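You operate a simulated robot arm through the tools that you are given. There is no shell and no other tool. Be economical: measure what you need, move in short steps, check, and stop when the job is done.

The job below is to be done with a simulated two-armed robot. You get a single attempt, and the scene is never put back.

JOB
Swing the left upper link up and tighten both its caps.
Fine: leave the source's output off.

The check looks at the end state, three seconds after you hand in, the way a careful person would. Anything else that was tipped, shoved, dropped, spilled or broken makes it a failure. Lids that push on must go on centred and level and be pressed home; caps that screw on are set level and turned clockwise until they are tight.

ROBOT AND FRAMES
Two 7-joint arms with two-finger parallel grippers on one trunk, on a base that drives. Base frame: it is fixed to the floor where the robot stands at the start and does not move with it; the origin is under the middle of the robot, x ahead of it, y to its left, z up. Units: mm, rad, N and s.
The left shoulder is at the start at [-10, 122, 1146], the right one opposite. With the tool pointing down near the work surface each hand reaches from about 100 to 580 mm from the robot's upright axis, wherever it stands, measured 20 degrees to its own side. Places, roughly: bottom green cap [400, -100, 600]; bottom red cap [300, -200, 600]; bottom yellow cap [400, 0, 600]; control panel [1200, 1700, 1200]; left lower link [500, 0, 600]; left upper link [500, 0, 800]; middle green cap [400, -100, 800]; middle lower link [400, -100, 600]; middle red cap [300, -200, 800]; middle upper link [400, -100, 800]; middle yellow cap [400, 0, 800]; right lower link [300, -200, 600]; right upper link [300, -200, 800]; terminal panel [400, -100, 600]; top green cap [400, -100, 900]; top red cap [300, -200, 900]. Payload 1.57 kg a hand.
Tool frame (each hand has its own): the origin (TCP) lies between the finger pads and is the grasp point; the fingertips stand 30 mm ahead of it; z points along the fingers, y is the line along which they close. The gripper opens to 80 mm. The fingers are 17 mm wide and 12 mm thick; the gripper's body (40 by 82 mm) begins 80 mm behind the TCP.
Orientation is that of the tool frame in the base frame, as a unit quaternion [w, x, y, z]. With the fingers straight down and closing along the base's y, the tool's x points along the base's -x, its y along +y and its z along -z.

CONTROLS
- The arms move only by the tool jog_arm. It takes "left_moves", "right_moves" or both (then of equal length, played together; a hand with none holds still); each is one flat list of numbers, 7 for each row, row after row: the shift along the tool's x, y, z in units of 30 mm (1.0 is 30 mm), then the turn, a rotation vector about the tool's x, y, z in units of 6 degrees (1.0 is 6 degrees), then the opening, from 0 (shut) to 1 (fully open). In form: [tx, ty, tz, rx, ry, rz, grip, tx, ty, tz, rx, ry, rz, grip, ...]. A call has 1 to 20 rows; each row shifts and turns the commanded pose from where the row before left it, along the tool's axes as they then stand. A call with a number of a shift or a turn outside -1 to 1 is refused whole. A row lasts 0.2 s, in which the tool goes at most 50 mm and 0.15 rad; a call with a longer step from one row to the next is refused whole, and so is a gripper value outside its range. Where a pose cannot be reached the arm comes as near as it can. A force on the tool above 60 N (or 10 N above the force at the start of the call, whichever is more), or a blocked arm, ends the call early, and 0.2 s more pass. The fingers move at their own pace (about 45 mm/s each) and stop on an object; they squeeze with about 27 N. The grip force told is the motor's: it shows also when the fingers shut on nothing. Time passes only in rows, and 0.2 s behind the last, so rows that do not move let the fingers close. The reply holds the time, the measured pose of the TCP, the force on the tool along the base axes, the opening and the grip force, in the units named above and with some noise, with the torque about the TCP (base axes, N m) and any sound that the robot's microphone picked up, and new pictures: "show" is both (left out), scene, wrist or none (wrist: the cameras of the hands that moved).
- Cameras (640 x 400 px; columns grow to the right, rows downward): "scene" is now at [62.9, 12.7, 1269.9]; the picture's right is [0.03, -1.00, 0.01], its down [-0.58, -0.03, -0.81] and it looks along [0.81, 0.02, -0.58] (base axes); focal length 240 px, centre (320, 200). "left" rides on the left gripper at [72, 7, -122] in its tool frame; the picture's right is [-0.09, 1.00, 0.00], its down [-0.84, -0.08, -0.54] and it looks along [-0.54, -0.05, 0.84] (tool axes); focal length 238 px, centre (320, 200). "right" rides on the right gripper at [72, -7, -122] in its tool frame; the picture's right is [0.09, 1.00, 0.00], its down [-0.84, 0.08, -0.54] and it looks along [-0.54, 0.05, 0.84] (tool axes); focal length 238 px, centre (320, 200). There is no depth. A picture from a camera that has moved, and an enlarged one, comes with that camera's place and axes in the base frame and with its lens.
- lift_body(by): slides the trunk up (or, below 0, down) by that many mm; the arms and the scene camera ride with it, the base frame stays. It gives what a move gives, with no picture.
- steer(legs): drives the robot by 1 to 6 legs, each [ahead, left, turn to the left] in mm, mm and rad, along the robot's own axes; the way and the turn of a leg run together, so that a leg with both is an arc; at most 1500 mm and 3.142 rad a leg. The arms and the cameras ride along, it lands a little off, and it stops where it bumps. It gives what a move gives, and a new picture of the scene camera.
- head_to(pan, tilt): turns the head with the scene camera to pan (to the left, within 1.396 rad either way) and tilt (down, from -0.506 to 1.204), counted from straight ahead of the robot. It gives what a move gives, and a new picture of the scene camera.
- enlarge(camera, box): a new picture of the part [left, top, right, bottom] of that camera's present view, enlarged. The clock stands still meanwhile.
- sign_off(): hands the job in; it is judged then, once.

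Go step by step. Nothing tells you exact positions but the pictures and the camera data: compare them with the known pose of the tool, close in by small moves and look again before you grip or let go. The budget is 120 turns and 260 pictures, counting those below and the enlarged ones. Unless the task says otherwise, let go and move clear before handing in, and close with one line.

The tools are called after "Emit:" as a command line: name --argument value ..., lists and objects as JSON in quotes. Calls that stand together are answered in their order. jog_arm: Moves the arms, as the interface text tells. Its arguments: {"type":"object","properties":{"left_moves":{"type":"array","items":{"type":"number"}},"right_moves":{"type":"array","items":{"type":"number"}},"show":{"type":"string","enum":["both","scene","wrist","none"]}},"required":[]} The other tools are called the same way: lift_body (by) slides the trunk up or down; steer (legs) drives the base; head_to (pan, tilt) turns the head that bears the scene camera; enlarge (camera, box) takes an enlarged picture of a part of a camera's view; sign_off () hands the job in.

At the start:

```text
time: 0.0
left_ee_pos: [341.6, 158.2, 1124.8]
left_tcp_rot: [0.013, 0.001, 1.0, -0.004]
left_wrist_force: [0.2, 0.4, -0.2]
left_wrist_torque: [0.01, -0.02, 0.02]
left_grip_width: 80.0
left_grip_force: 0.0
right_ee_pos: [291.1, -89.1, 1038.8]
right_tcp_rot: [-0.008, -0.002, 1.0, -0.008]
right_wrist_force: [-0.2, 0.1, 0.7]
right_wrist_torque: [0.01, 0.0, 0.0]
right_grip_width: 80.2
right_grip_force: 0.1
trunk travel left (down, up): [-200.0, 370.0]
robot x, y, heading: [0.7, -2.1, 0.001]
head pan, tilt: [0.037, 0.653]
```

scene: 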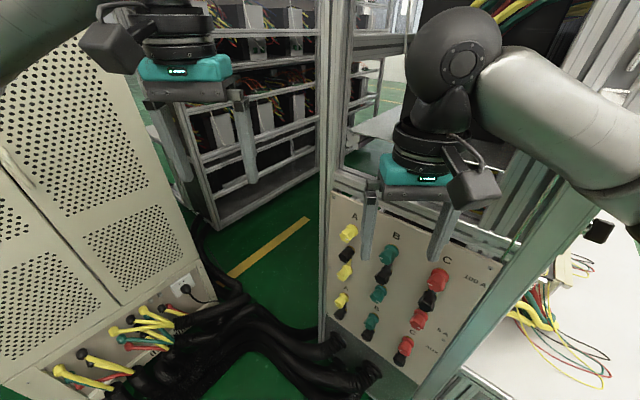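
right: 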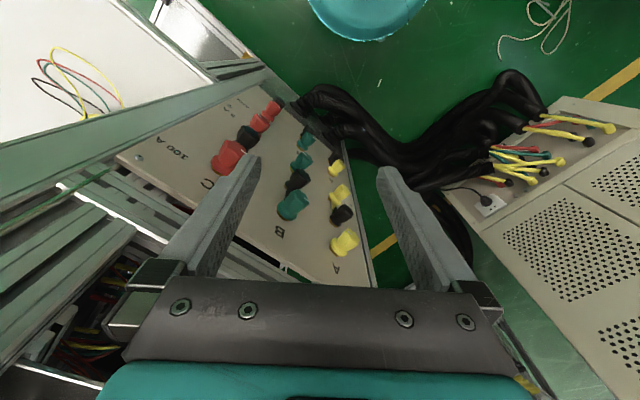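
left: 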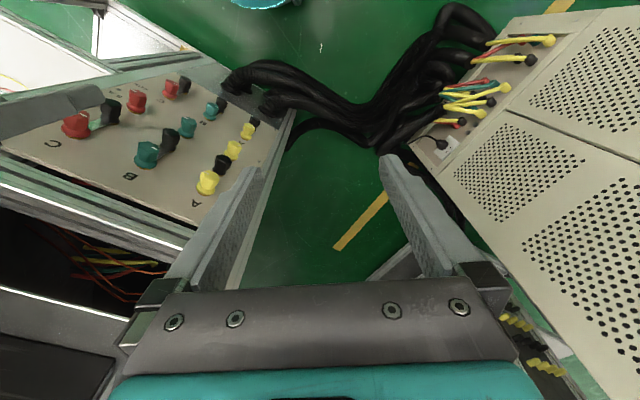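

I see a terminal panel with columns A (yellow), B (green) and C (red), each with caps and black links. I'll enlarge it to see the state of the left column.

Emit:
enlarge --camera "scene" --box '[310, 190, 510, 390]'

Emit:
enlarge --camera "left" --box '[60, 60, 300, 210]'

Emit:
enlarge --camera "right" --box '[180, 80, 400, 280]'

```text
2.00 times, centred on (410, 290) of scene
camera zoom: at [62.9, 12.7, 1269.9], right [0.03, -1.0, 0.01], down [-0.58, -0.03, -0.81], along [0.81, 0.02, -0.58], focal length 480 px, centre (140, 20)
```

zoom: 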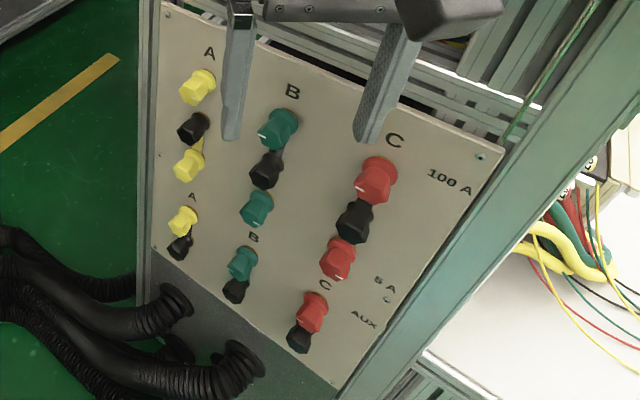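

```text
2.67 times, centred on (180, 135) of left
camera zoom: at [266.7, 167.7, 1245.7], right [0.09, 1.0, -0.01], down [0.82, -0.07, 0.57], along [0.56, -0.06, -0.82], focal length 636 px, centre (693, 373)
```

zoom: 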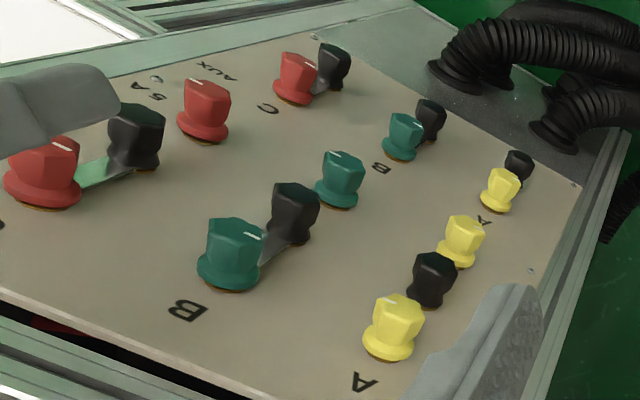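

```text
2.00 times, centred on (290, 180) of right
camera zoom: at [221.4, -95.0, 1161.4], right [-0.1, 1.0, -0.01], down [0.85, 0.09, 0.53], along [0.52, 0.04, -0.85], focal length 477 px, centre (380, 240)
```

zoom: 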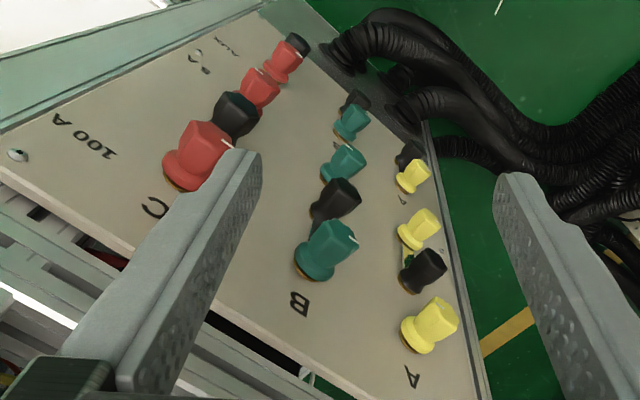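

The panel is vertical and faces front-left, with normal about (-0.81, 0.59, 0). Column A triangulates to top yellow z≈907, black z≈837 and middle yellow z≈766. I'll swing the left hand horizontal, facing the panel, to get a close view.

Emit:
jog_arm --left_moves '[0, 0, 0, 0, -1, 0, 1, 0, 0, 0, 0, -1, 0, 1, 0, 0, 0, 0, -1, 0, 1, 0, 0, 0, 0, -1, 0, 1, 0, 0, 0, 0, -1, 0, 1, 0, 0, 0, 0, -1, 0, 1, 0, 0, 0, 0, -1, 0, 1, 0, 0, 0, 0, -1, 0, 1, 0, 0, 0, 0, -1, 0, 1, 0, 0, 0, 0, -1, 0, 1, 0, 0, 0, 0, -1, 0, 1, 0, 0, 0, 0, -1, 0, 1, 0, 0, 0, 0, -1, 0, 1, 0, 0, 0, 0, -1, 0, 1, 0, 0, 0, 0, -1, 0, 1]' --show "both"

```text
time: 3.4
left_ee_pos: [428.9, 145.0, 1156.7]
left_tcp_rot: [0.716, 0.0, 0.699, -0.006]
left_wrist_force: [1.0, 0.0, 1.3]
left_wrist_torque: [0.03, 0.04, 0.0]
left_grip_width: 79.9
left_grip_force: 0.1
left hand out of reach, approached as far as the arm can: row 9, 10, 11, 12, 13, 14
right_ee_pos: [292.2, -89.4, 1039.4]
right_tcp_rot: [-0.008, -0.004, 1.0, -0.009]
right_wrist_force: [0.9, -0.5, 0.0]
right_wrist_torque: [0.01, 0.0, -0.01]
right_grip_width: 80.0
right_grip_force: 0.1
trunk travel left (down, up): [-200.0, 370.0]
robot x, y, heading: [-5.7, 4.2, -0.008]
head pan, tilt: [0.037, 0.653]
stopped in row 15 (left hand): the arm was blocked; the commanded pose is now the measured one
camera scene: at [66.2, 14.6, 1270.3], right [0.03, -1.0, 0.01], down [-0.59, -0.03, -0.81], along [0.81, 0.02, -0.59], focal length 240 px, centre (320, 200)
camera left: at [307.5, 152.9, 1082.3], right [0.01, 1.0, 0.08], down [-0.56, -0.07, 0.82], along [0.83, -0.05, 0.56], focal length 238 px, centre (320, 200)
```

scene: 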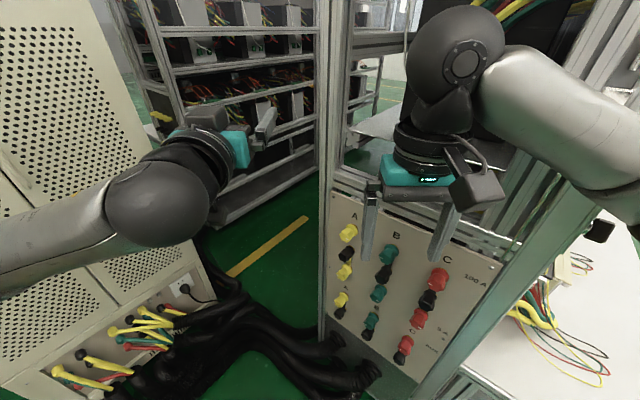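
left: 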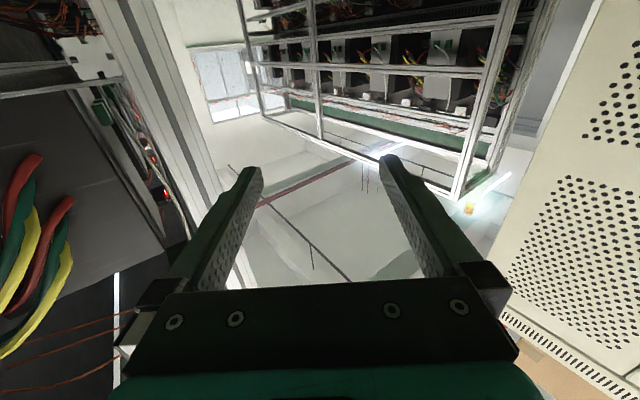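

The left hand is now level, but it would be cramped so close to the panel. I'll back up a bit for room.

Emit:
steer --legs '[[-150, 0, 0]]'

```text
time: 4.8
left_ee_pos: [304.5, 137.0, 1147.6]
left_tcp_rot: [0.708, 0.001, 0.707, -0.001]
left_wrist_force: [-0.1, -0.3, -0.6]
left_wrist_torque: [0.05, 0.0, 0.02]
left_grip_width: 80.2
left_grip_force: 0.1
right_ee_pos: [167.9, -96.7, 1030.7]
right_tcp_rot: [-0.022, -0.006, 1.0, -0.005]
right_wrist_force: [-1.0, -0.6, -0.1]
right_wrist_torque: [0.01, -0.03, -0.01]
right_grip_width: 79.9
right_grip_force: 0.0
trunk travel left (down, up): [-200.0, 370.0]
robot x, y, heading: [-143.8, 0.8, -0.002]
head pan, tilt: [0.037, 0.653]
camera scene: at [-53.4, 3.8, 1268.1], right [0.04, -1.0, 0.0], down [-0.61, -0.02, -0.8], along [0.79, 0.03, -0.61], focal length 240 px, centre (320, 200)
```

scene: 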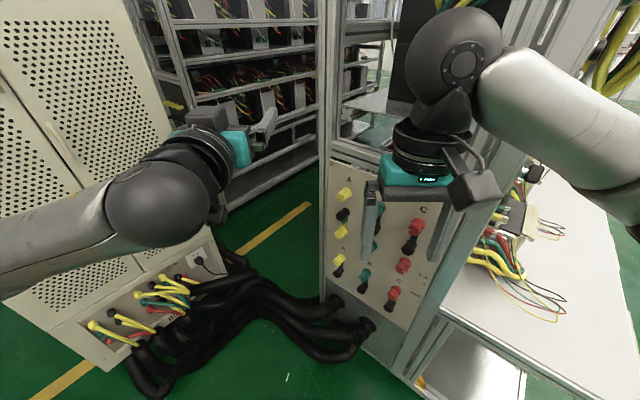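

The robot has backed up 143 mm. Next I'll yaw the left hand towards the panel and lower it to the column A height.

Emit:
jog_arm --left_moves '[1, 0, 0, 1, 0, 0, 1, 1, 0, 0, 1, 0, 0, 1, 1, 0, 0, 1, 0, 0, 1, 1, 0, 0, 1, 0, 0, 1, 1, 0, 0, 1, 0, 0, 1, 1, 0, 0, 1, 0, 0, 1, 1, -0.5, 0.3, 0, 0, 0, 1, 1, -0.5, 0.3, 0, 0, 0, 1, 1, -0.5, 0.3, 0, 0, 0, 1, 1, -0.5, 0.3, 0, 0, 0, 1, 1, 0, 0.3, 0, 0, 0, 1]'

```text
time: 7.2
left_ee_pos: [305.7, 62.8, 816.9]
left_tcp_rot: [0.674, 0.219, 0.671, -0.217]
left_wrist_force: [0.7, 0.2, -0.2]
left_wrist_torque: [-0.01, 0.03, 0.0]
left_grip_width: 79.9
left_grip_force: 0.0
right_ee_pos: [168.3, -96.2, 1029.5]
right_tcp_rot: [-0.023, -0.005, 1.0, -0.005]
right_wrist_force: [0.2, -0.3, 0.2]
right_wrist_torque: [0.02, -0.03, -0.02]
right_grip_width: 79.9
right_grip_force: 0.0
trunk travel left (down, up): [-200.0, 370.0]
robot x, y, heading: [-146.6, 2.2, 0.003]
head pan, tilt: [0.037, 0.653]
camera scene: at [-52.7, 3.6, 1268.1], right [0.04, -1.0, 0.0], down [-0.61, -0.02, -0.79], along [0.79, 0.03, -0.61], focal length 240 px, centre (320, 200)
camera left: at [210.4, 140.3, 745.3], right [0.59, 0.8, 0.09], down [-0.49, 0.26, 0.84], along [0.65, -0.54, 0.54], focal length 238 px, centre (320, 200)
```

scene: 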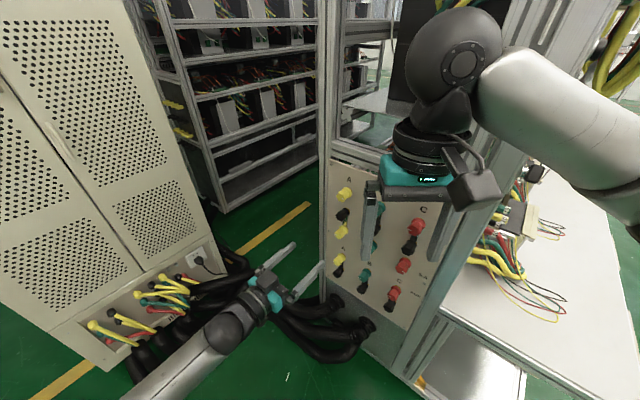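
left: 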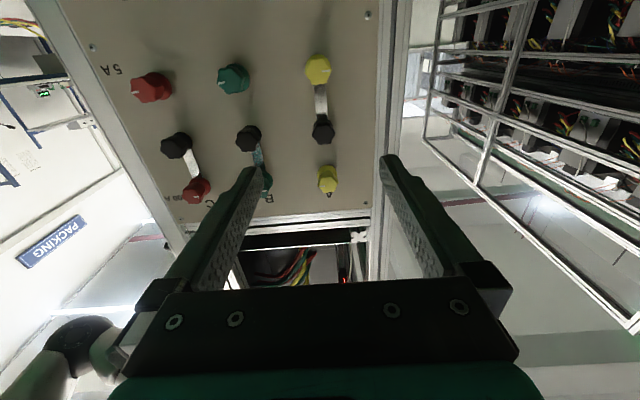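

This is a good view of the panel, upside down. I'll enlarge it to see the links.

Emit:
enlarge --camera "left" --box '[260, 30, 380, 220]'

Emit:
enlarge --camera "left" --box '[120, 40, 300, 220]'

Emit:
enlarge --camera "scene" --box '[320, 170, 440, 310]'

```text
2.11 times, centred on (320, 125) of left
camera zoom: at [210.4, 140.3, 745.3], right [0.59, 0.8, 0.09], down [-0.49, 0.26, 0.84], along [0.65, -0.54, 0.54], focal length 502 px, centre (320, 358)
```

zoom: 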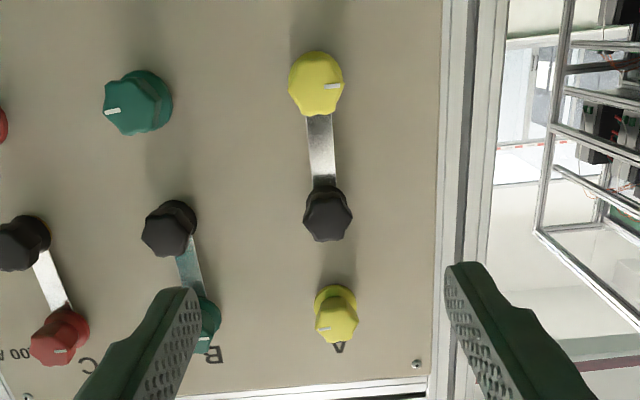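

```text
2.22 times, centred on (210, 130) of left
camera zoom: at [210.4, 140.3, 745.3], right [0.59, 0.8, 0.09], down [-0.49, 0.26, 0.84], along [0.65, -0.54, 0.54], focal length 530 px, centre (564, 356)
```

zoom: 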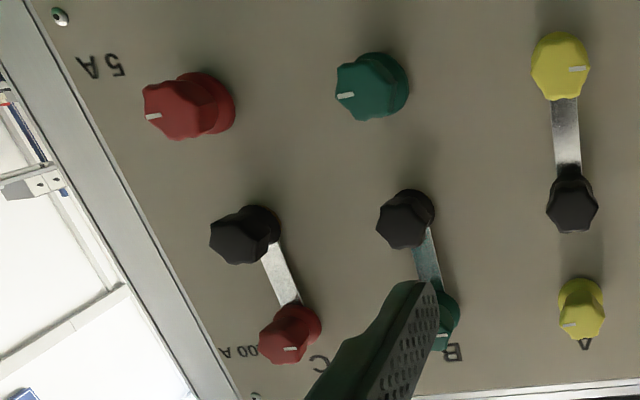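

```text
2.86 times, centred on (380, 240) of scene
camera zoom: at [-52.7, 3.6, 1268.1], right [0.04, -1.0, 0.0], down [-0.61, -0.02, -0.79], along [0.79, 0.03, -0.61], focal length 686 px, centre (149, 86)
```

zoom: 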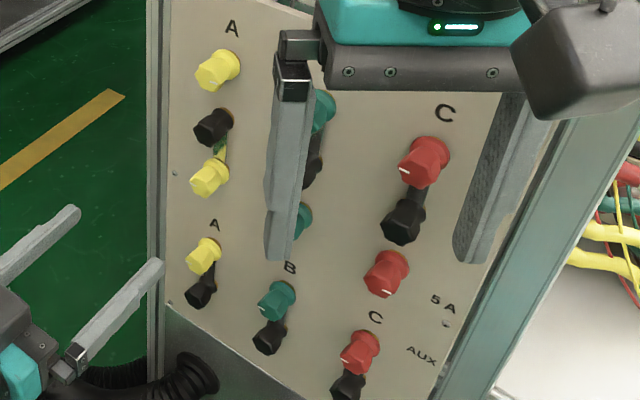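

The black knobs are the pivots, and link A hangs from its black pivot (z≈838) down to the middle yellow cap (z≈767), so it must swing up to the top yellow cap (z≈908). The hand is parallel to the panel, about 185 mm short of the cap fronts. I'll approach the middle yellow cap first.

Emit:
jog_arm --left_moves '[0.83, 0.05, 0.8, 0, 0, 0, 1, 0.83, 0.05, 0.8, 0, 0, 0, 1, 0, 0, 0.7, 0, 0, 0, 1, 0, 0, 0.7, 0, 0, 0, 1, 0, 0, 0, 0, 0, 0, 1]' --show "wrist"

Emit:
enlarge --camera "left" --box '[240, 60, 400, 260]'

Emit:
enlarge --camera "scene" --box '[320, 170, 440, 310]'

```text
time: 8.4
left_ee_pos: [380.6, 9.5, 767.1]
left_tcp_rot: [0.673, 0.218, 0.672, -0.218]
left_wrist_force: [1.1, -0.4, 0.9]
left_wrist_torque: [0.01, -0.02, -0.01]
left_grip_width: 79.9
left_grip_force: 0.2
right_ee_pos: [168.6, -95.5, 1028.8]
right_tcp_rot: [-0.022, -0.004, 1.0, -0.004]
right_wrist_force: [0.5, 0.1, 0.3]
right_wrist_torque: [-0.01, -0.01, 0.01]
right_grip_width: 79.9
right_grip_force: 0.1
trunk travel left (down, up): [-200.0, 370.0]
robot x, y, heading: [-147.5, 1.8, 0.004]
head pan, tilt: [0.037, 0.653]
camera left: at [286.0, 87.5, 695.8], right [0.59, 0.8, 0.09], down [-0.49, 0.26, 0.84], along [0.65, -0.54, 0.54], focal length 238 px, centre (320, 200)
```

left: 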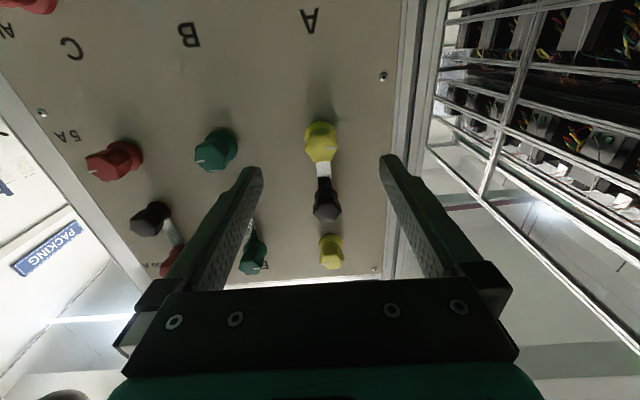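

```text
2.00 times, centred on (320, 160) of left
camera zoom: at [286.0, 87.5, 695.8], right [0.59, 0.8, 0.09], down [-0.49, 0.26, 0.84], along [0.65, -0.54, 0.54], focal length 477 px, centre (320, 280)
```

zoom: 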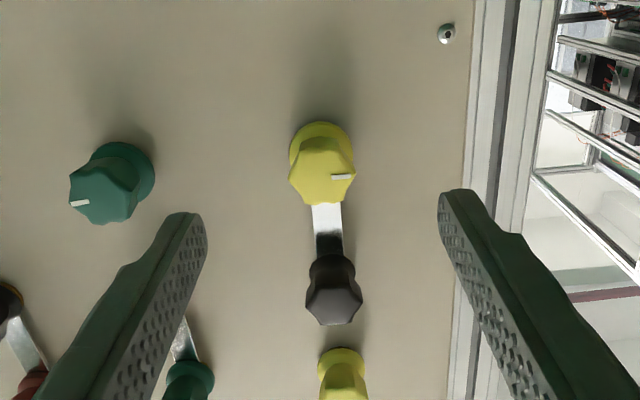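

```text
2.86 times, centred on (380, 240) of scene
camera zoom: at [-52.8, 3.7, 1268.1], right [0.04, -1.0, 0.0], down [-0.61, -0.02, -0.79], along [0.79, 0.03, -0.61], focal length 686 px, centre (149, 86)
```

zoom: 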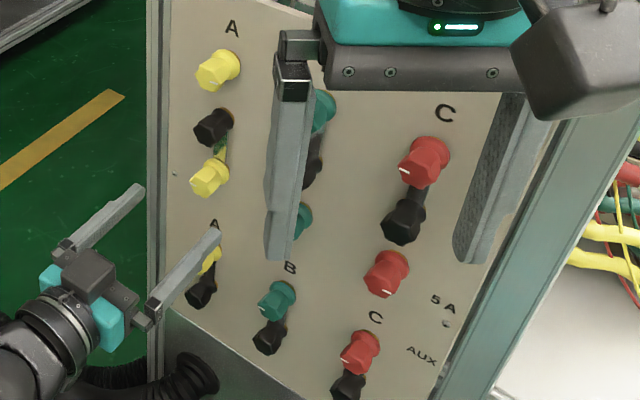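

The middle cap front is about 53 mm ahead of the TCP and its flange about 97 mm. I'll move in 45 mm with the gripper open around it and look.

Emit:
jog_arm --left_moves '[0, 0, 0.5, 0, 0, 0, 1, 0.05, 0.05, 0.5, 0, 0, 0, 1, 0, 0, 0.5, 0, 0, 0, 1, 0, 0, 0, 0, 0, 0, 1]' --show "wrist"

Emit:
enlarge --camera "left" --box '[220, 100, 420, 260]'

Emit:
enlarge --camera "scene" --box '[320, 190, 400, 290]'

```text
time: 9.4
left_ee_pos: [421.1, -13.5, 766.4]
left_tcp_rot: [0.674, 0.219, 0.672, -0.218]
left_wrist_force: [0.5, -0.2, 0.8]
left_wrist_torque: [-0.01, 0.01, -0.02]
left_grip_width: 80.3
left_grip_force: 0.0
right_ee_pos: [168.3, -96.7, 1030.0]
right_tcp_rot: [-0.022, -0.006, 1.0, -0.005]
right_wrist_force: [0.2, -0.1, -0.1]
right_wrist_torque: [0.03, 0.0, 0.01]
right_grip_width: 79.7
right_grip_force: 0.1
trunk travel left (down, up): [-200.0, 370.0]
robot x, y, heading: [-148.9, -1.2, 0.001]
head pan, tilt: [0.037, 0.653]
camera left: at [324.8, 65.3, 694.5], right [0.59, 0.8, 0.09], down [-0.49, 0.26, 0.84], along [0.65, -0.54, 0.54], focal length 238 px, centre (320, 200)
```

left: 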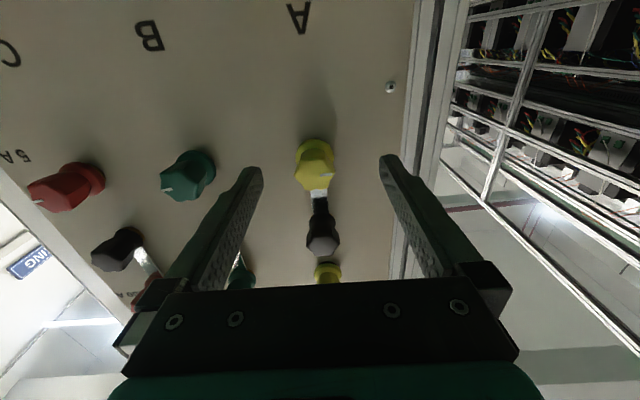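

```text
2.50 times, centred on (320, 180) of left
camera zoom: at [324.8, 65.3, 694.5], right [0.59, 0.8, 0.09], down [-0.49, 0.26, 0.84], along [0.65, -0.54, 0.54], focal length 596 px, centre (320, 250)
```

zoom: 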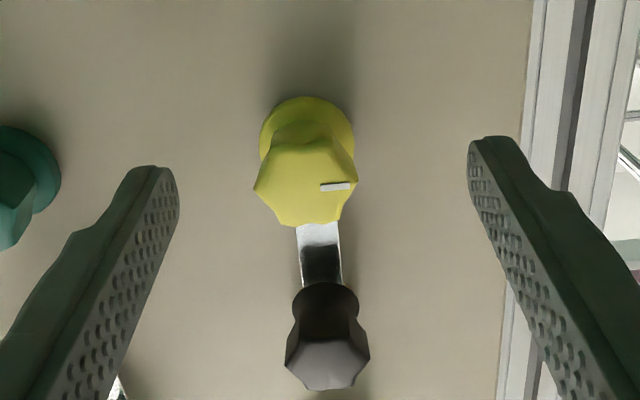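

```text
4.00 times, centred on (360, 240) of scene
camera zoom: at [-52.8, 3.7, 1268.1], right [0.04, -1.0, 0.0], down [-0.61, -0.02, -0.79], along [0.79, 0.03, -0.61], focal length 960 px, centre (160, 40)
```

zoom: 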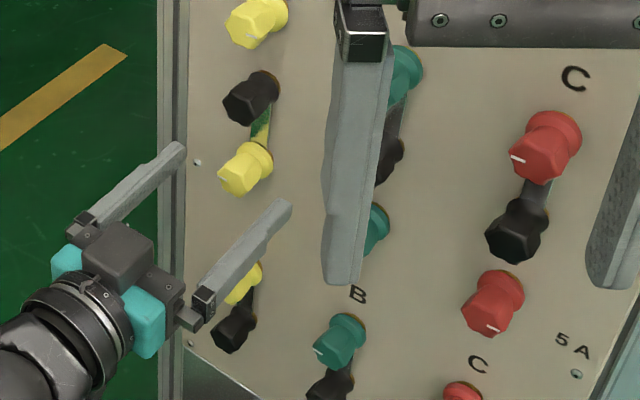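

The cap is about 4 mm off in tool y, with its front about 23 mm ahead. I'll advance 16 mm, correct y and close.

Emit:
jog_arm --left_moves '[0, -0.13, 0.27, 0, 0, 0, 1, 0, 0, 0.27, 0, 0, 0, 1, 0, 0, 0, 0, 0, 0, 0.6, 0, 0, 0, 0, 0, 0, 0.5, 0, 0, 0, 0, 0, 0, 0.45, 0, 0, 0, 0, 0, 0, 0.45]' --show "wrist"

Emit:
enlarge --camera "left" --box '[220, 100, 420, 260]'

Emit:
enlarge --camera "scene" --box '[320, 190, 400, 290]'

```text
time: 10.8
left_ee_pos: [430.0, -26.6, 767.3]
left_tcp_rot: [0.673, 0.219, 0.672, -0.218]
left_wrist_force: [-0.4, 0.2, -0.3]
left_wrist_torque: [0.02, -0.01, 0.0]
left_grip_width: 35.8
left_grip_force: 0.0
right_ee_pos: [168.0, -96.2, 1030.0]
right_tcp_rot: [-0.021, -0.005, 1.0, -0.005]
right_wrist_force: [-0.3, 0.0, -0.5]
right_wrist_torque: [-0.01, -0.01, -0.01]
right_grip_width: 80.0
right_grip_force: 0.2
trunk travel left (down, up): [-200.0, 370.0]
robot x, y, heading: [-147.2, -1.7, -0.001]
head pan, tilt: [0.037, 0.653]
camera left: at [335.7, 51.4, 695.1], right [0.59, 0.81, 0.09], down [-0.49, 0.26, 0.84], along [0.65, -0.54, 0.54], focal length 238 px, centre (320, 200)
```

left: 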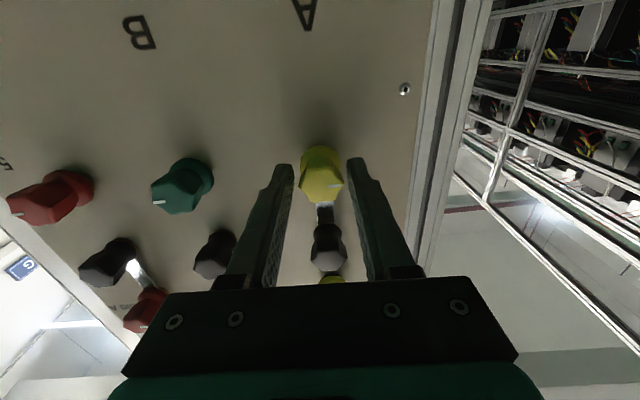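

```text
2.50 times, centred on (320, 180) of left
camera zoom: at [335.7, 51.4, 695.1], right [0.59, 0.81, 0.09], down [-0.49, 0.26, 0.84], along [0.65, -0.54, 0.54], focal length 596 px, centre (320, 250)
```

zoom: 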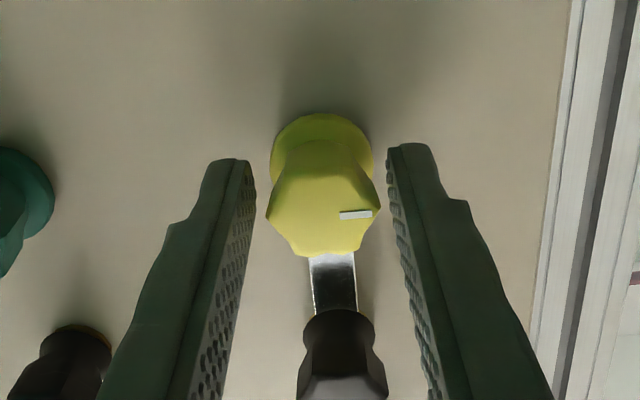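

```text
4.00 times, centred on (360, 240) of scene
camera zoom: at [-52.8, 3.7, 1268.1], right [0.04, -1.0, 0.0], down [-0.61, -0.02, -0.79], along [0.79, 0.03, -0.61], focal length 960 px, centre (160, 40)
```

zoom: 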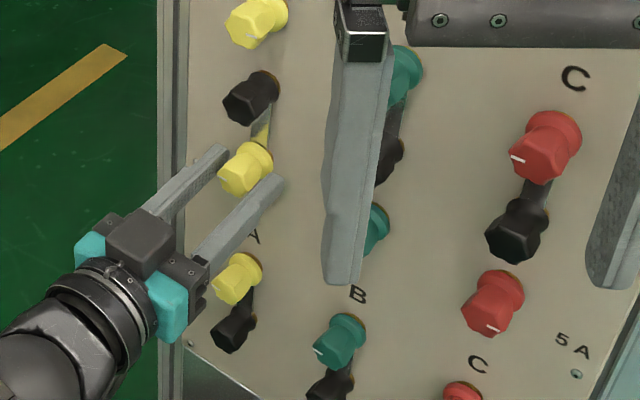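

The fingers are centred on the cap and its front is about 13 mm ahead of the TCP. I'll advance 6 mm and grip.

Emit:
jog_arm --left_moves '[0, 0, 0.2, 0, 0, 0, 0.45, 0, 0, 0, 0, 0, 0, 0.2, 0, 0, 0, 0, 0, 0, 0.1, 0, 0, 0, 0, 0, 0, 0]' --show "wrist"

Emit:
enlarge --camera "left" --box '[220, 100, 420, 260]'

```text
time: 11.8
left_ee_pos: [435.8, -29.7, 766.6]
left_tcp_rot: [0.673, 0.219, 0.672, -0.219]
left_wrist_force: [3.9, 0.0, 1.1]
left_wrist_torque: [-0.04, -0.1, 0.08]
left_grip_width: 29.4
left_grip_force: 37.5
right_ee_pos: [168.1, -96.8, 1029.5]
right_tcp_rot: [-0.023, -0.006, 1.0, -0.005]
right_wrist_force: [0.3, 0.0, -0.3]
right_wrist_torque: [-0.01, 0.02, -0.01]
right_grip_width: 80.0
right_grip_force: 0.2
trunk travel left (down, up): [-200.0, 370.0]
robot x, y, heading: [-145.9, 0.5, -0.003]
head pan, tilt: [0.037, 0.653]
camera left: at [341.5, 47.5, 695.3], right [0.59, 0.81, 0.09], down [-0.49, 0.26, 0.84], along [0.65, -0.53, 0.54], focal length 238 px, centre (320, 200)
```

left: 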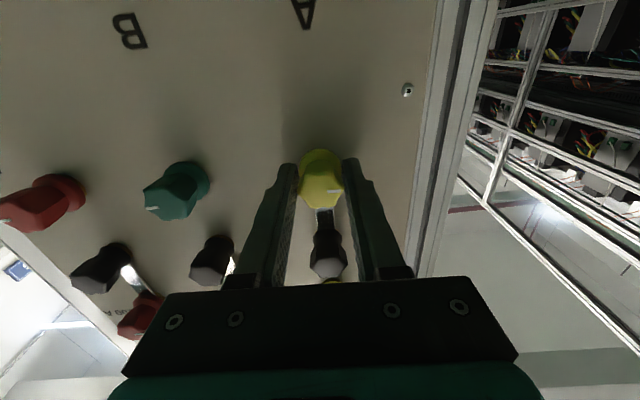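

```text
2.50 times, centred on (320, 180) of left
camera zoom: at [341.5, 47.5, 695.3], right [0.59, 0.81, 0.09], down [-0.49, 0.26, 0.84], along [0.65, -0.53, 0.54], focal length 596 px, centre (320, 250)
```

zoom: 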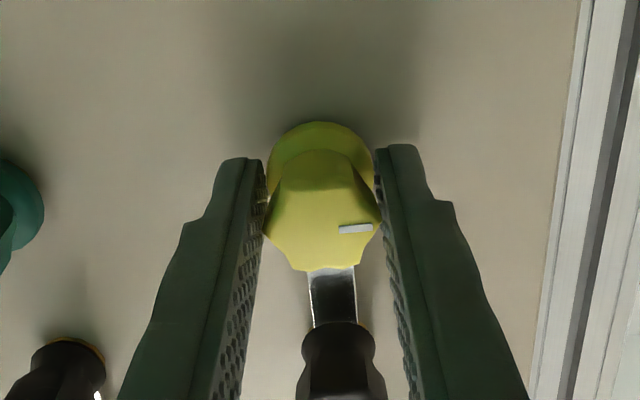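

The cap is gripped at 29 mm. I'll turn it counter-clockwise 30° and watch the torque.

Emit:
jog_arm --left_moves '[0, 0, 0, 0, 0, -1, 0, 0, 0, 0, 0, 0, -1, 0, 0, 0, 0, 0, 0, -1, 0, 0, 0, 0, 0, 0, -1, 0, 0, 0, 0, 0, 0, -1, 0]' --show "wrist"

Emit:
enlarge --camera "left" --box '[220, 100, 420, 260]'

```text
time: 13.0
left_ee_pos: [436.1, -31.0, 766.7]
left_tcp_rot: [0.593, 0.037, 0.706, -0.385]
left_wrist_force: [13.5, -5.3, 3.7]
left_wrist_torque: [0.19, 0.24, 0.0]
left_grip_width: 29.3
left_grip_force: 38.9
right_ee_pos: [168.8, -96.2, 1029.7]
right_tcp_rot: [-0.023, -0.005, 1.0, -0.003]
right_wrist_force: [0.2, -0.3, 0.6]
right_wrist_torque: [-0.01, -0.01, 0.0]
right_grip_width: 80.0
right_grip_force: 0.0
trunk travel left (down, up): [-200.0, 370.0]
robot x, y, heading: [-148.1, -0.4, -0.001]
head pan, tilt: [0.037, 0.653]
camera left: at [319.7, 17.7, 701.5], right [0.54, 0.73, -0.42], down [-0.23, 0.61, 0.76], along [0.81, -0.31, 0.49], focal length 238 px, centre (320, 200)
```

left: 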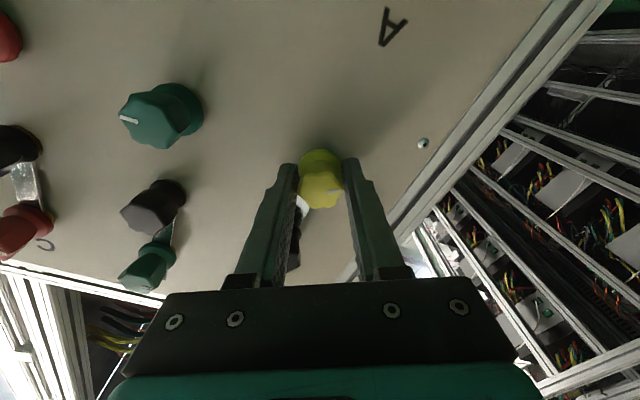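

```text
2.50 times, centred on (320, 180) of left
camera zoom: at [319.7, 17.7, 701.5], right [0.54, 0.73, -0.42], down [-0.23, 0.61, 0.76], along [0.81, -0.31, 0.49], focal length 596 px, centre (320, 250)
```

zoom: 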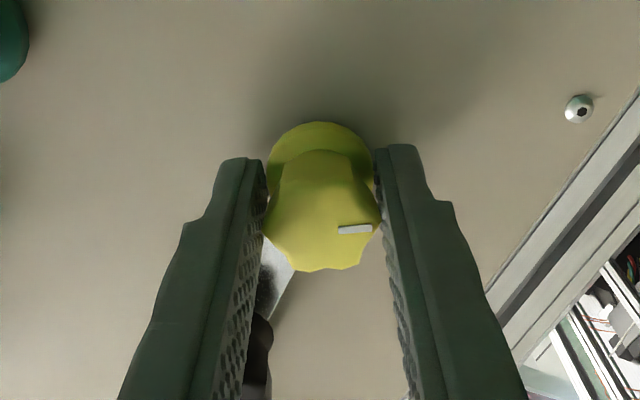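

The cap turned freely with the hand. I'll keep loosening another 60° with a slight retreat.

Emit:
jog_arm --left_moves '[0, 0, -0.01, 0, 0, -1, 0, 0, 0, -0.01, 0, 0, -1, 0, 0, 0, -0.01, 0, 0, -1, 0, 0, 0, -0.01, 0, 0, -1, 0, 0, 0, -0.01, 0, 0, -1, 0, 0, 0, -0.01, 0, 0, -1, 0, 0, 0, -0.01, 0, 0, -1, 0, 0, 0, -0.01, 0, 0, -1, 0, 0, 0, -0.01, 0, 0, -1, 0, 0, 0, -0.01, 0, 0, -1, 0]' --show "wrist"

Emit:
enlarge --camera "left" --box '[220, 100, 420, 260]'

Emit:
enlarge --camera "scene" --box '[320, 170, 400, 270]'

```text
time: 15.2
left_ee_pos: [432.5, -28.8, 767.9]
left_tcp_rot: [-0.321, 0.32, -0.63, 0.63]
left_wrist_force: [22.6, -13.4, 2.5]
left_wrist_torque: [-0.06, -0.07, 0.21]
left_grip_width: 28.8
left_grip_force: 38.9
right_ee_pos: [168.9, -97.2, 1029.4]
right_tcp_rot: [-0.022, -0.005, 1.0, -0.003]
right_wrist_force: [0.1, -1.4, 0.7]
right_wrist_torque: [0.0, 0.0, 0.02]
right_grip_width: 80.1
right_grip_force: 0.0
trunk travel left (down, up): [-200.0, 370.0]
robot x, y, heading: [-149.7, 1.1, 0.002]
head pan, tilt: [0.037, 0.653]
camera left: at [292.5, -14.5, 760.7], right [0.06, 0.07, -1.0], down [0.05, 1.0, 0.08], along [1.0, -0.06, 0.05], focal length 238 px, centre (320, 200)
```

left: 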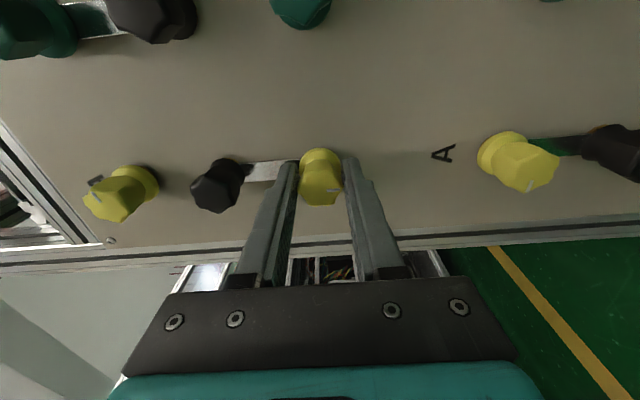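

```text
2.50 times, centred on (320, 180) of left
camera zoom: at [292.5, -14.5, 760.7], right [0.06, 0.07, -1.0], down [0.05, 1.0, 0.08], along [1.0, -0.06, 0.05], focal length 596 px, centre (320, 250)
```

zoom: 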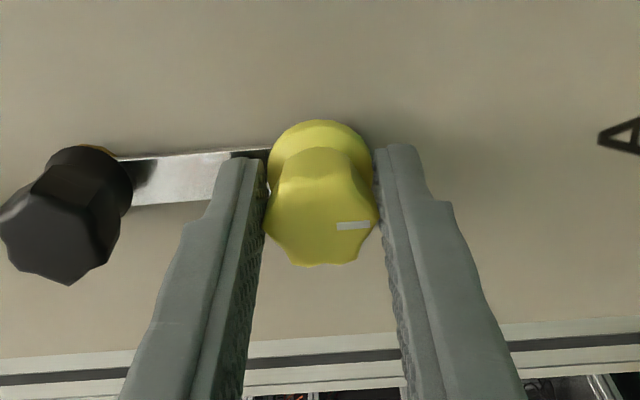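

```text
4.00 times, centred on (360, 220) of scene
camera zoom: at [-50.9, 2.5, 1267.9], right [0.04, -1.0, 0.0], down [-0.61, -0.02, -0.79], along [0.79, 0.03, -0.61], focal length 960 px, centre (160, 120)
```

zoom: 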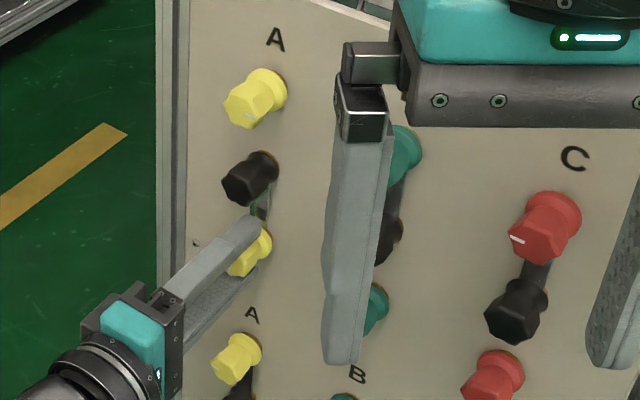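

The cap has turned 90° CCW. I'll open, back off slightly and inspect the flange gap from this side angle.

Emit:
jog_arm --left_moves '[0, 0, 0, 0, 0, 0, 0.6, 0, 0, 0, 0, 0, 0, 0.6, 0, 0, 0, 0, 0, 0, 0.6]' --show "none"

Emit:
enlarge --camera "left" --box '[60, 130, 360, 250]'

Emit:
enlarge --camera "left" --box '[280, 130, 360, 210]'

```text
time: 16.0
left_ee_pos: [433.4, -27.2, 765.8]
left_tcp_rot: [0.322, -0.321, 0.63, -0.63]
left_wrist_force: [0.0, -0.8, -0.8]
left_wrist_torque: [0.01, -0.01, 0.0]
left_grip_width: 47.9
left_grip_force: 0.1
right_ee_pos: [168.6, -96.0, 1030.5]
right_tcp_rot: [-0.023, -0.006, 1.0, -0.005]
right_wrist_force: [0.4, -0.4, 0.5]
right_wrist_torque: [0.0, -0.03, 0.04]
right_grip_width: 79.9
right_grip_force: 0.0
trunk travel left (down, up): [-200.0, 370.0]
robot x, y, heading: [-148.0, 0.6, 0.0]
head pan, tilt: [0.037, 0.653]
```

```text
2.13 times, centred on (210, 190) of left
camera zoom: at [290.8, -13.2, 760.0], right [0.06, 0.08, -1.0], down [0.05, 1.0, 0.08], along [1.0, -0.06, 0.05], focal length 508 px, centre (555, 221)
```

zoom: 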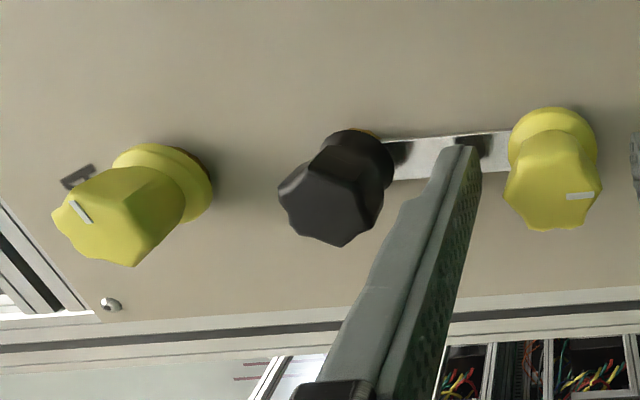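

```text
5.00 times, centred on (320, 170) of left
camera zoom: at [290.8, -13.2, 760.0], right [0.06, 0.08, -1.0], down [0.05, 1.0, 0.08], along [1.0, -0.06, 0.05], focal length 1192 px, centre (320, 350)
```

zoom: 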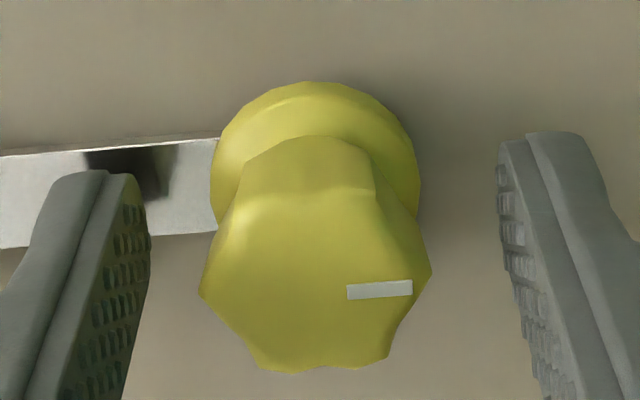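

The top yellow cap visibly stands off its base, so it is already backed off. I'll reset the hand by +120° and take another loosening stroke on the middle cap.

Emit:
jog_arm --left_moves '[0, 0, 0, 0, 0, 1, 0.6, 0, 0, 0, 0, 0, 1, 0.6, 0, 0, 0, 0, 0, 1, 0.6, 0, 0, 0, 0, 0, 1, 0.6, 0, 0, 0, 0, 0, 1, 0.6, 0, 0, 0, 0, 0, 1, 0.6, 0, 0, 0, 0, 0, 1, 0.6, 0, 0, 0, 0, 0, 1, 0.6, 0, 0, 0, 0, 0, 1, 0.6, 0, 0, 0, 0, 0, 1, 0.6, 0, 0, 0, 0, 0, 1, 0.6, 0, 0, 0, 0, 0, 1, 0.6, 0, 0, 0, 0, 0, 1, 0.6, 0, 0, 0, 0, 0, 1, 0.6, 0, 0, 0, 0, 0, 1, 0.6, 0, 0, 0, 0, 0, 1, 0.6, 0, 0, 0, 0, 0, 1, 0.6, 0, 0, 0, 0, 0, 1, 0.6, 0, 0, 0, 0, 0, 1, 0.6, 0, 0, 0, 0, 0, 1, 0.6]' --show "wrist"

Emit:
enlarge --camera "left" --box '[220, 100, 420, 260]'

```text
time: 20.2
left_ee_pos: [431.6, -28.8, 767.2]
left_tcp_rot: [0.707, 0.386, 0.592, -0.036]
left_wrist_force: [0.0, 0.1, 0.8]
left_wrist_torque: [0.02, -0.04, -0.04]
left_grip_width: 48.0
left_grip_force: 0.1
right_ee_pos: [168.3, -95.9, 1030.1]
right_tcp_rot: [-0.022, -0.005, 1.0, -0.004]
right_wrist_force: [-0.3, -0.1, -0.3]
right_wrist_torque: [0.0, 0.03, 0.01]
right_grip_width: 79.9
right_grip_force: 0.0
trunk travel left (down, up): [-200.0, 370.0]
robot x, y, heading: [-151.2, 3.9, 0.002]
head pan, tilt: [0.037, 0.653]
camera left: at [357.3, 78.4, 708.4], right [0.48, 0.66, 0.58], down [-0.73, -0.07, 0.68], along [0.49, -0.75, 0.44], focal length 238 px, centre (320, 200)
```

left: 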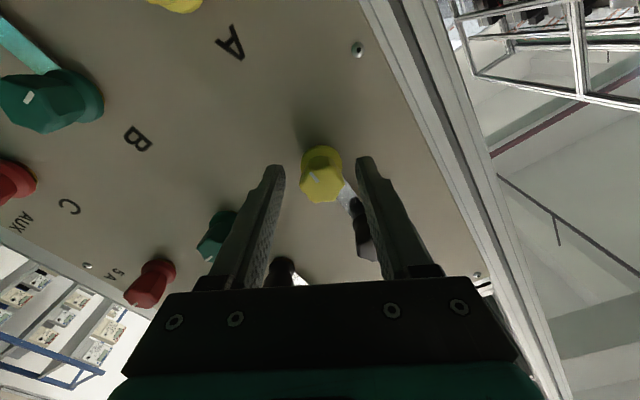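

```text
2.50 times, centred on (320, 180) of left
camera zoom: at [357.3, 78.4, 708.4], right [0.48, 0.66, 0.58], down [-0.73, -0.07, 0.68], along [0.49, -0.75, 0.44], focal length 596 px, centre (320, 250)
```

zoom: 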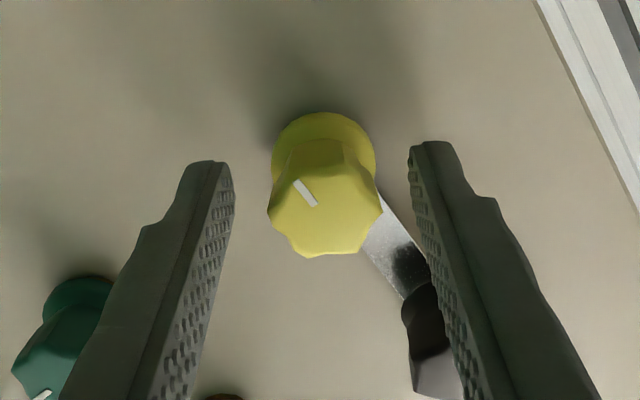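

The cap is centred, with its front about 13 mm ahead. I'll advance 5 mm, grip and turn −96°.

Emit:
jog_arm --left_moves '[0, 0.02, 0.17, 0, 0, 0, 0.4, 0, 0, 0, 0, 0, 0, 0, 0, 0, 0, 0, 0, 0, 0, 0, 0, 0, 0, 0, 0, 0, 0, 0, 0, 0, 0, -1, 0, 0, 0, 0, 0, 0, -1, 0, 0, 0, 0, 0, 0, -1, 0, 0, 0, 0, 0, 0, -1, 0, 0, 0, 0, 0, 0, -1, 0, 0, 0, 0, 0, 0, -1, 0, 0, 0, 0, 0, 0, -1, 0, 0, 0, 0, 0, 0, -1, 0, 0, 0, 0, 0, 0, -1, 0, 0, 0, 0, 0, 0, -1, 0, 0, 0, 0, 0, 0, -1, 0, 0, 0, 0, 0, 0, -1, 0, 0, 0, 0, 0, 0, -1, 0, 0, 0, 0, 0, 0, -1, 0, 0, 0, 0, 0, 0, -1, 0, 0, 0, 0, 0, 0, -1, 0]' --show "wrist"

Emit:
enlarge --camera "left" --box '[220, 100, 420, 260]'

```text
time: 24.4
left_ee_pos: [435.7, -32.0, 765.1]
left_tcp_rot: [0.445, -0.182, 0.682, -0.551]
left_wrist_force: [-13.3, -1.7, -1.4]
left_wrist_torque: [0.18, 0.21, -0.64]
left_grip_width: 29.3
left_grip_force: 38.9
right_ee_pos: [166.6, -96.1, 1029.6]
right_tcp_rot: [-0.021, -0.005, 1.0, -0.004]
right_wrist_force: [0.3, -1.0, 1.1]
right_wrist_torque: [-0.01, -0.02, 0.0]
right_grip_width: 79.6
right_grip_force: 0.0
trunk travel left (down, up): [-200.0, 370.0]
robot x, y, heading: [-150.4, 2.2, -0.0]
head pan, tilt: [0.037, 0.653]
camera left: at [300.3, -9.1, 731.6], right [0.29, 0.39, -0.87], down [-0.01, 0.91, 0.41], along [0.96, -0.11, 0.27], focal length 238 px, centre (320, 200)
```

left: 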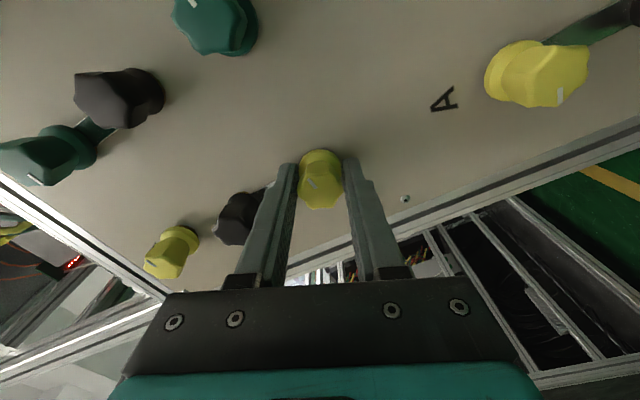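

```text
2.50 times, centred on (320, 180) of left
camera zoom: at [300.3, -9.1, 731.6], right [0.29, 0.39, -0.87], down [-0.01, 0.91, 0.41], along [0.96, -0.11, 0.27], focal length 596 px, centre (320, 250)
```

zoom: 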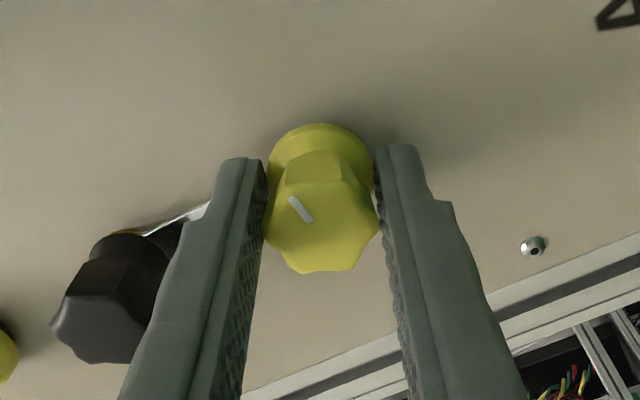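

Loosened by about 186°. I'll do one more stroke for clearance.

Emit:
jog_arm --left_moves '[0, 0, 0, 0, 0, 0, 0.6, 0, 0, 0, 0, 0, 0, 0.6, 0, 0, 0, 0, 0, 1, 0.6, 0, 0, 0, 0, 0, 1, 0.6, 0, 0, 0, 0, 0, 1, 0.6, 0, 0, 0, 0, 0, 1, 0.6, 0, 0, 0, 0, 0, 1, 0.6, 0, 0, 0, 0, 0, 1, 0.6, 0, 0, 0, 0, 0, 1, 0.6, 0, 0, 0, 0, 0, 1, 0.6, 0, 0, 0, 0, 0, 1, 0.6, 0, 0, 0, 0, 0, 1, 0.6, 0, 0, 0, 0, 0, 1, 0.6, 0, 0, 0, 0, 0, 1, 0.6, 0, 0, 0, 0, 0, 1, 0.6, 0, 0, 0, 0, 0, 1, 0.6, 0, 0, 0, 0, 0, 1, 0.6, 0, 0, 0, 0, 0, 1, 0.6]' --show "none"

Emit:
jog_arm --left_moves '[0, 0, 0, 0, 0, 0, 0.2, 0, 0, 0, 0, 0, 0, 0, 0, 0, 0, 0, 0, 0, 0, 0, 0, 0, 0, 0, 0, 0, 0, 0, 0, 0, 0, -1, 0, 0, 0, 0, 0, 0, -1, 0, 0, 0, 0, 0, 0, -1, 0, 0, 0, 0, 0, 0, -1, 0, 0, 0, 0, 0, 0, -1, 0, 0, 0, 0, 0, 0, -1, 0, 0, 0, 0, 0, 0, -1, 0, 0, 0, 0, 0, 0, -1, 0, 0, 0, 0, 0, 0, -1, 0, 0, 0, 0, 0, 0, -1, 0, 0, 0, 0, 0, 0, -1, 0, 0, 0, 0, 0, 0, -1, 0, 0, 0, 0, 0, 0, -1, 0, 0, 0, 0, 0, 0, -1, 0, 0, 0, 0, 0, 0, -1, 0, 0, 0, 0, 0, 0, -1, 0]' --show "wrist"

Emit:
enlarge --camera "left" --box '[220, 100, 420, 260]'

```text
time: 28.2
left_ee_pos: [436.4, -31.0, 767.1]
left_tcp_rot: [0.707, 0.386, 0.592, -0.035]
left_wrist_force: [-0.4, -0.2, 0.4]
left_wrist_torque: [0.0, 0.03, 0.0]
left_grip_width: 48.0
left_grip_force: 0.0
right_ee_pos: [167.8, -96.8, 1029.7]
right_tcp_rot: [-0.022, -0.005, 1.0, -0.005]
right_wrist_force: [-0.6, -0.5, -0.2]
right_wrist_torque: [0.0, -0.02, -0.02]
right_grip_width: 79.7
right_grip_force: 0.1
trunk travel left (down, up): [-200.0, 370.0]
robot x, y, heading: [-148.3, 1.7, 0.003]
head pan, tilt: [0.037, 0.653]
```

```text
time: 32.4
left_ee_pos: [436.8, -28.9, 767.0]
left_tcp_rot: [0.445, -0.181, 0.682, -0.551]
left_wrist_force: [-2.6, 0.5, 0.6]
left_wrist_torque: [0.41, -0.35, -0.03]
left_grip_width: 29.5
left_grip_force: 39.3
right_ee_pos: [168.6, -95.2, 1029.5]
right_tcp_rot: [-0.022, -0.005, 1.0, -0.004]
right_wrist_force: [0.0, -0.5, 0.8]
right_wrist_torque: [-0.01, 0.0, -0.04]
right_grip_width: 79.9
right_grip_force: 0.0
trunk travel left (down, up): [-200.0, 370.0]
robot x, y, heading: [-149.4, -0.9, 0.002]
head pan, tilt: [0.037, 0.653]
camera left: at [299.8, -8.3, 732.1], right [0.29, 0.39, -0.87], down [-0.01, 0.91, 0.41], along [0.96, -0.11, 0.27], focal length 238 px, centre (320, 200)
```

left: 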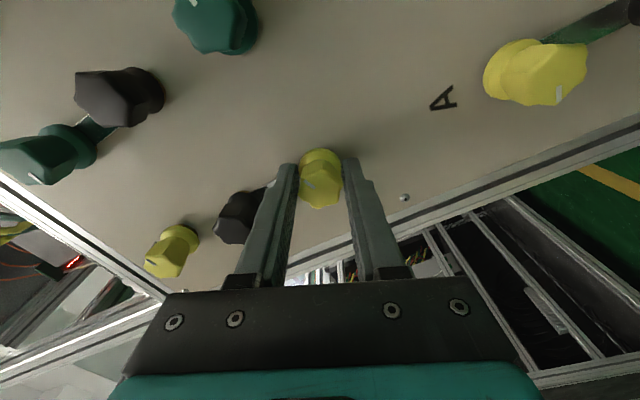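

```text
2.50 times, centred on (320, 180) of left
camera zoom: at [299.8, -8.3, 732.1], right [0.29, 0.39, -0.87], down [-0.01, 0.91, 0.41], along [0.96, -0.11, 0.27], focal length 596 px, centre (320, 250)
```

zoom: 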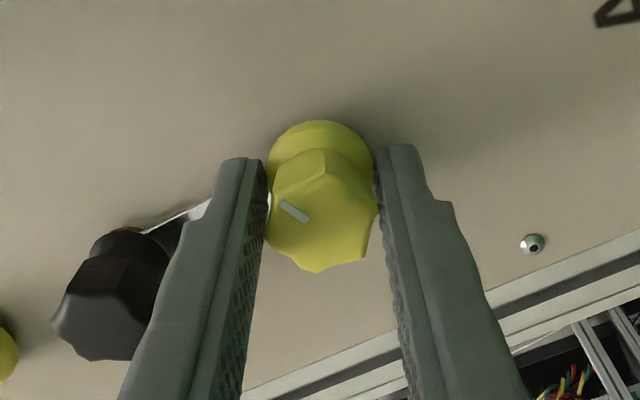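

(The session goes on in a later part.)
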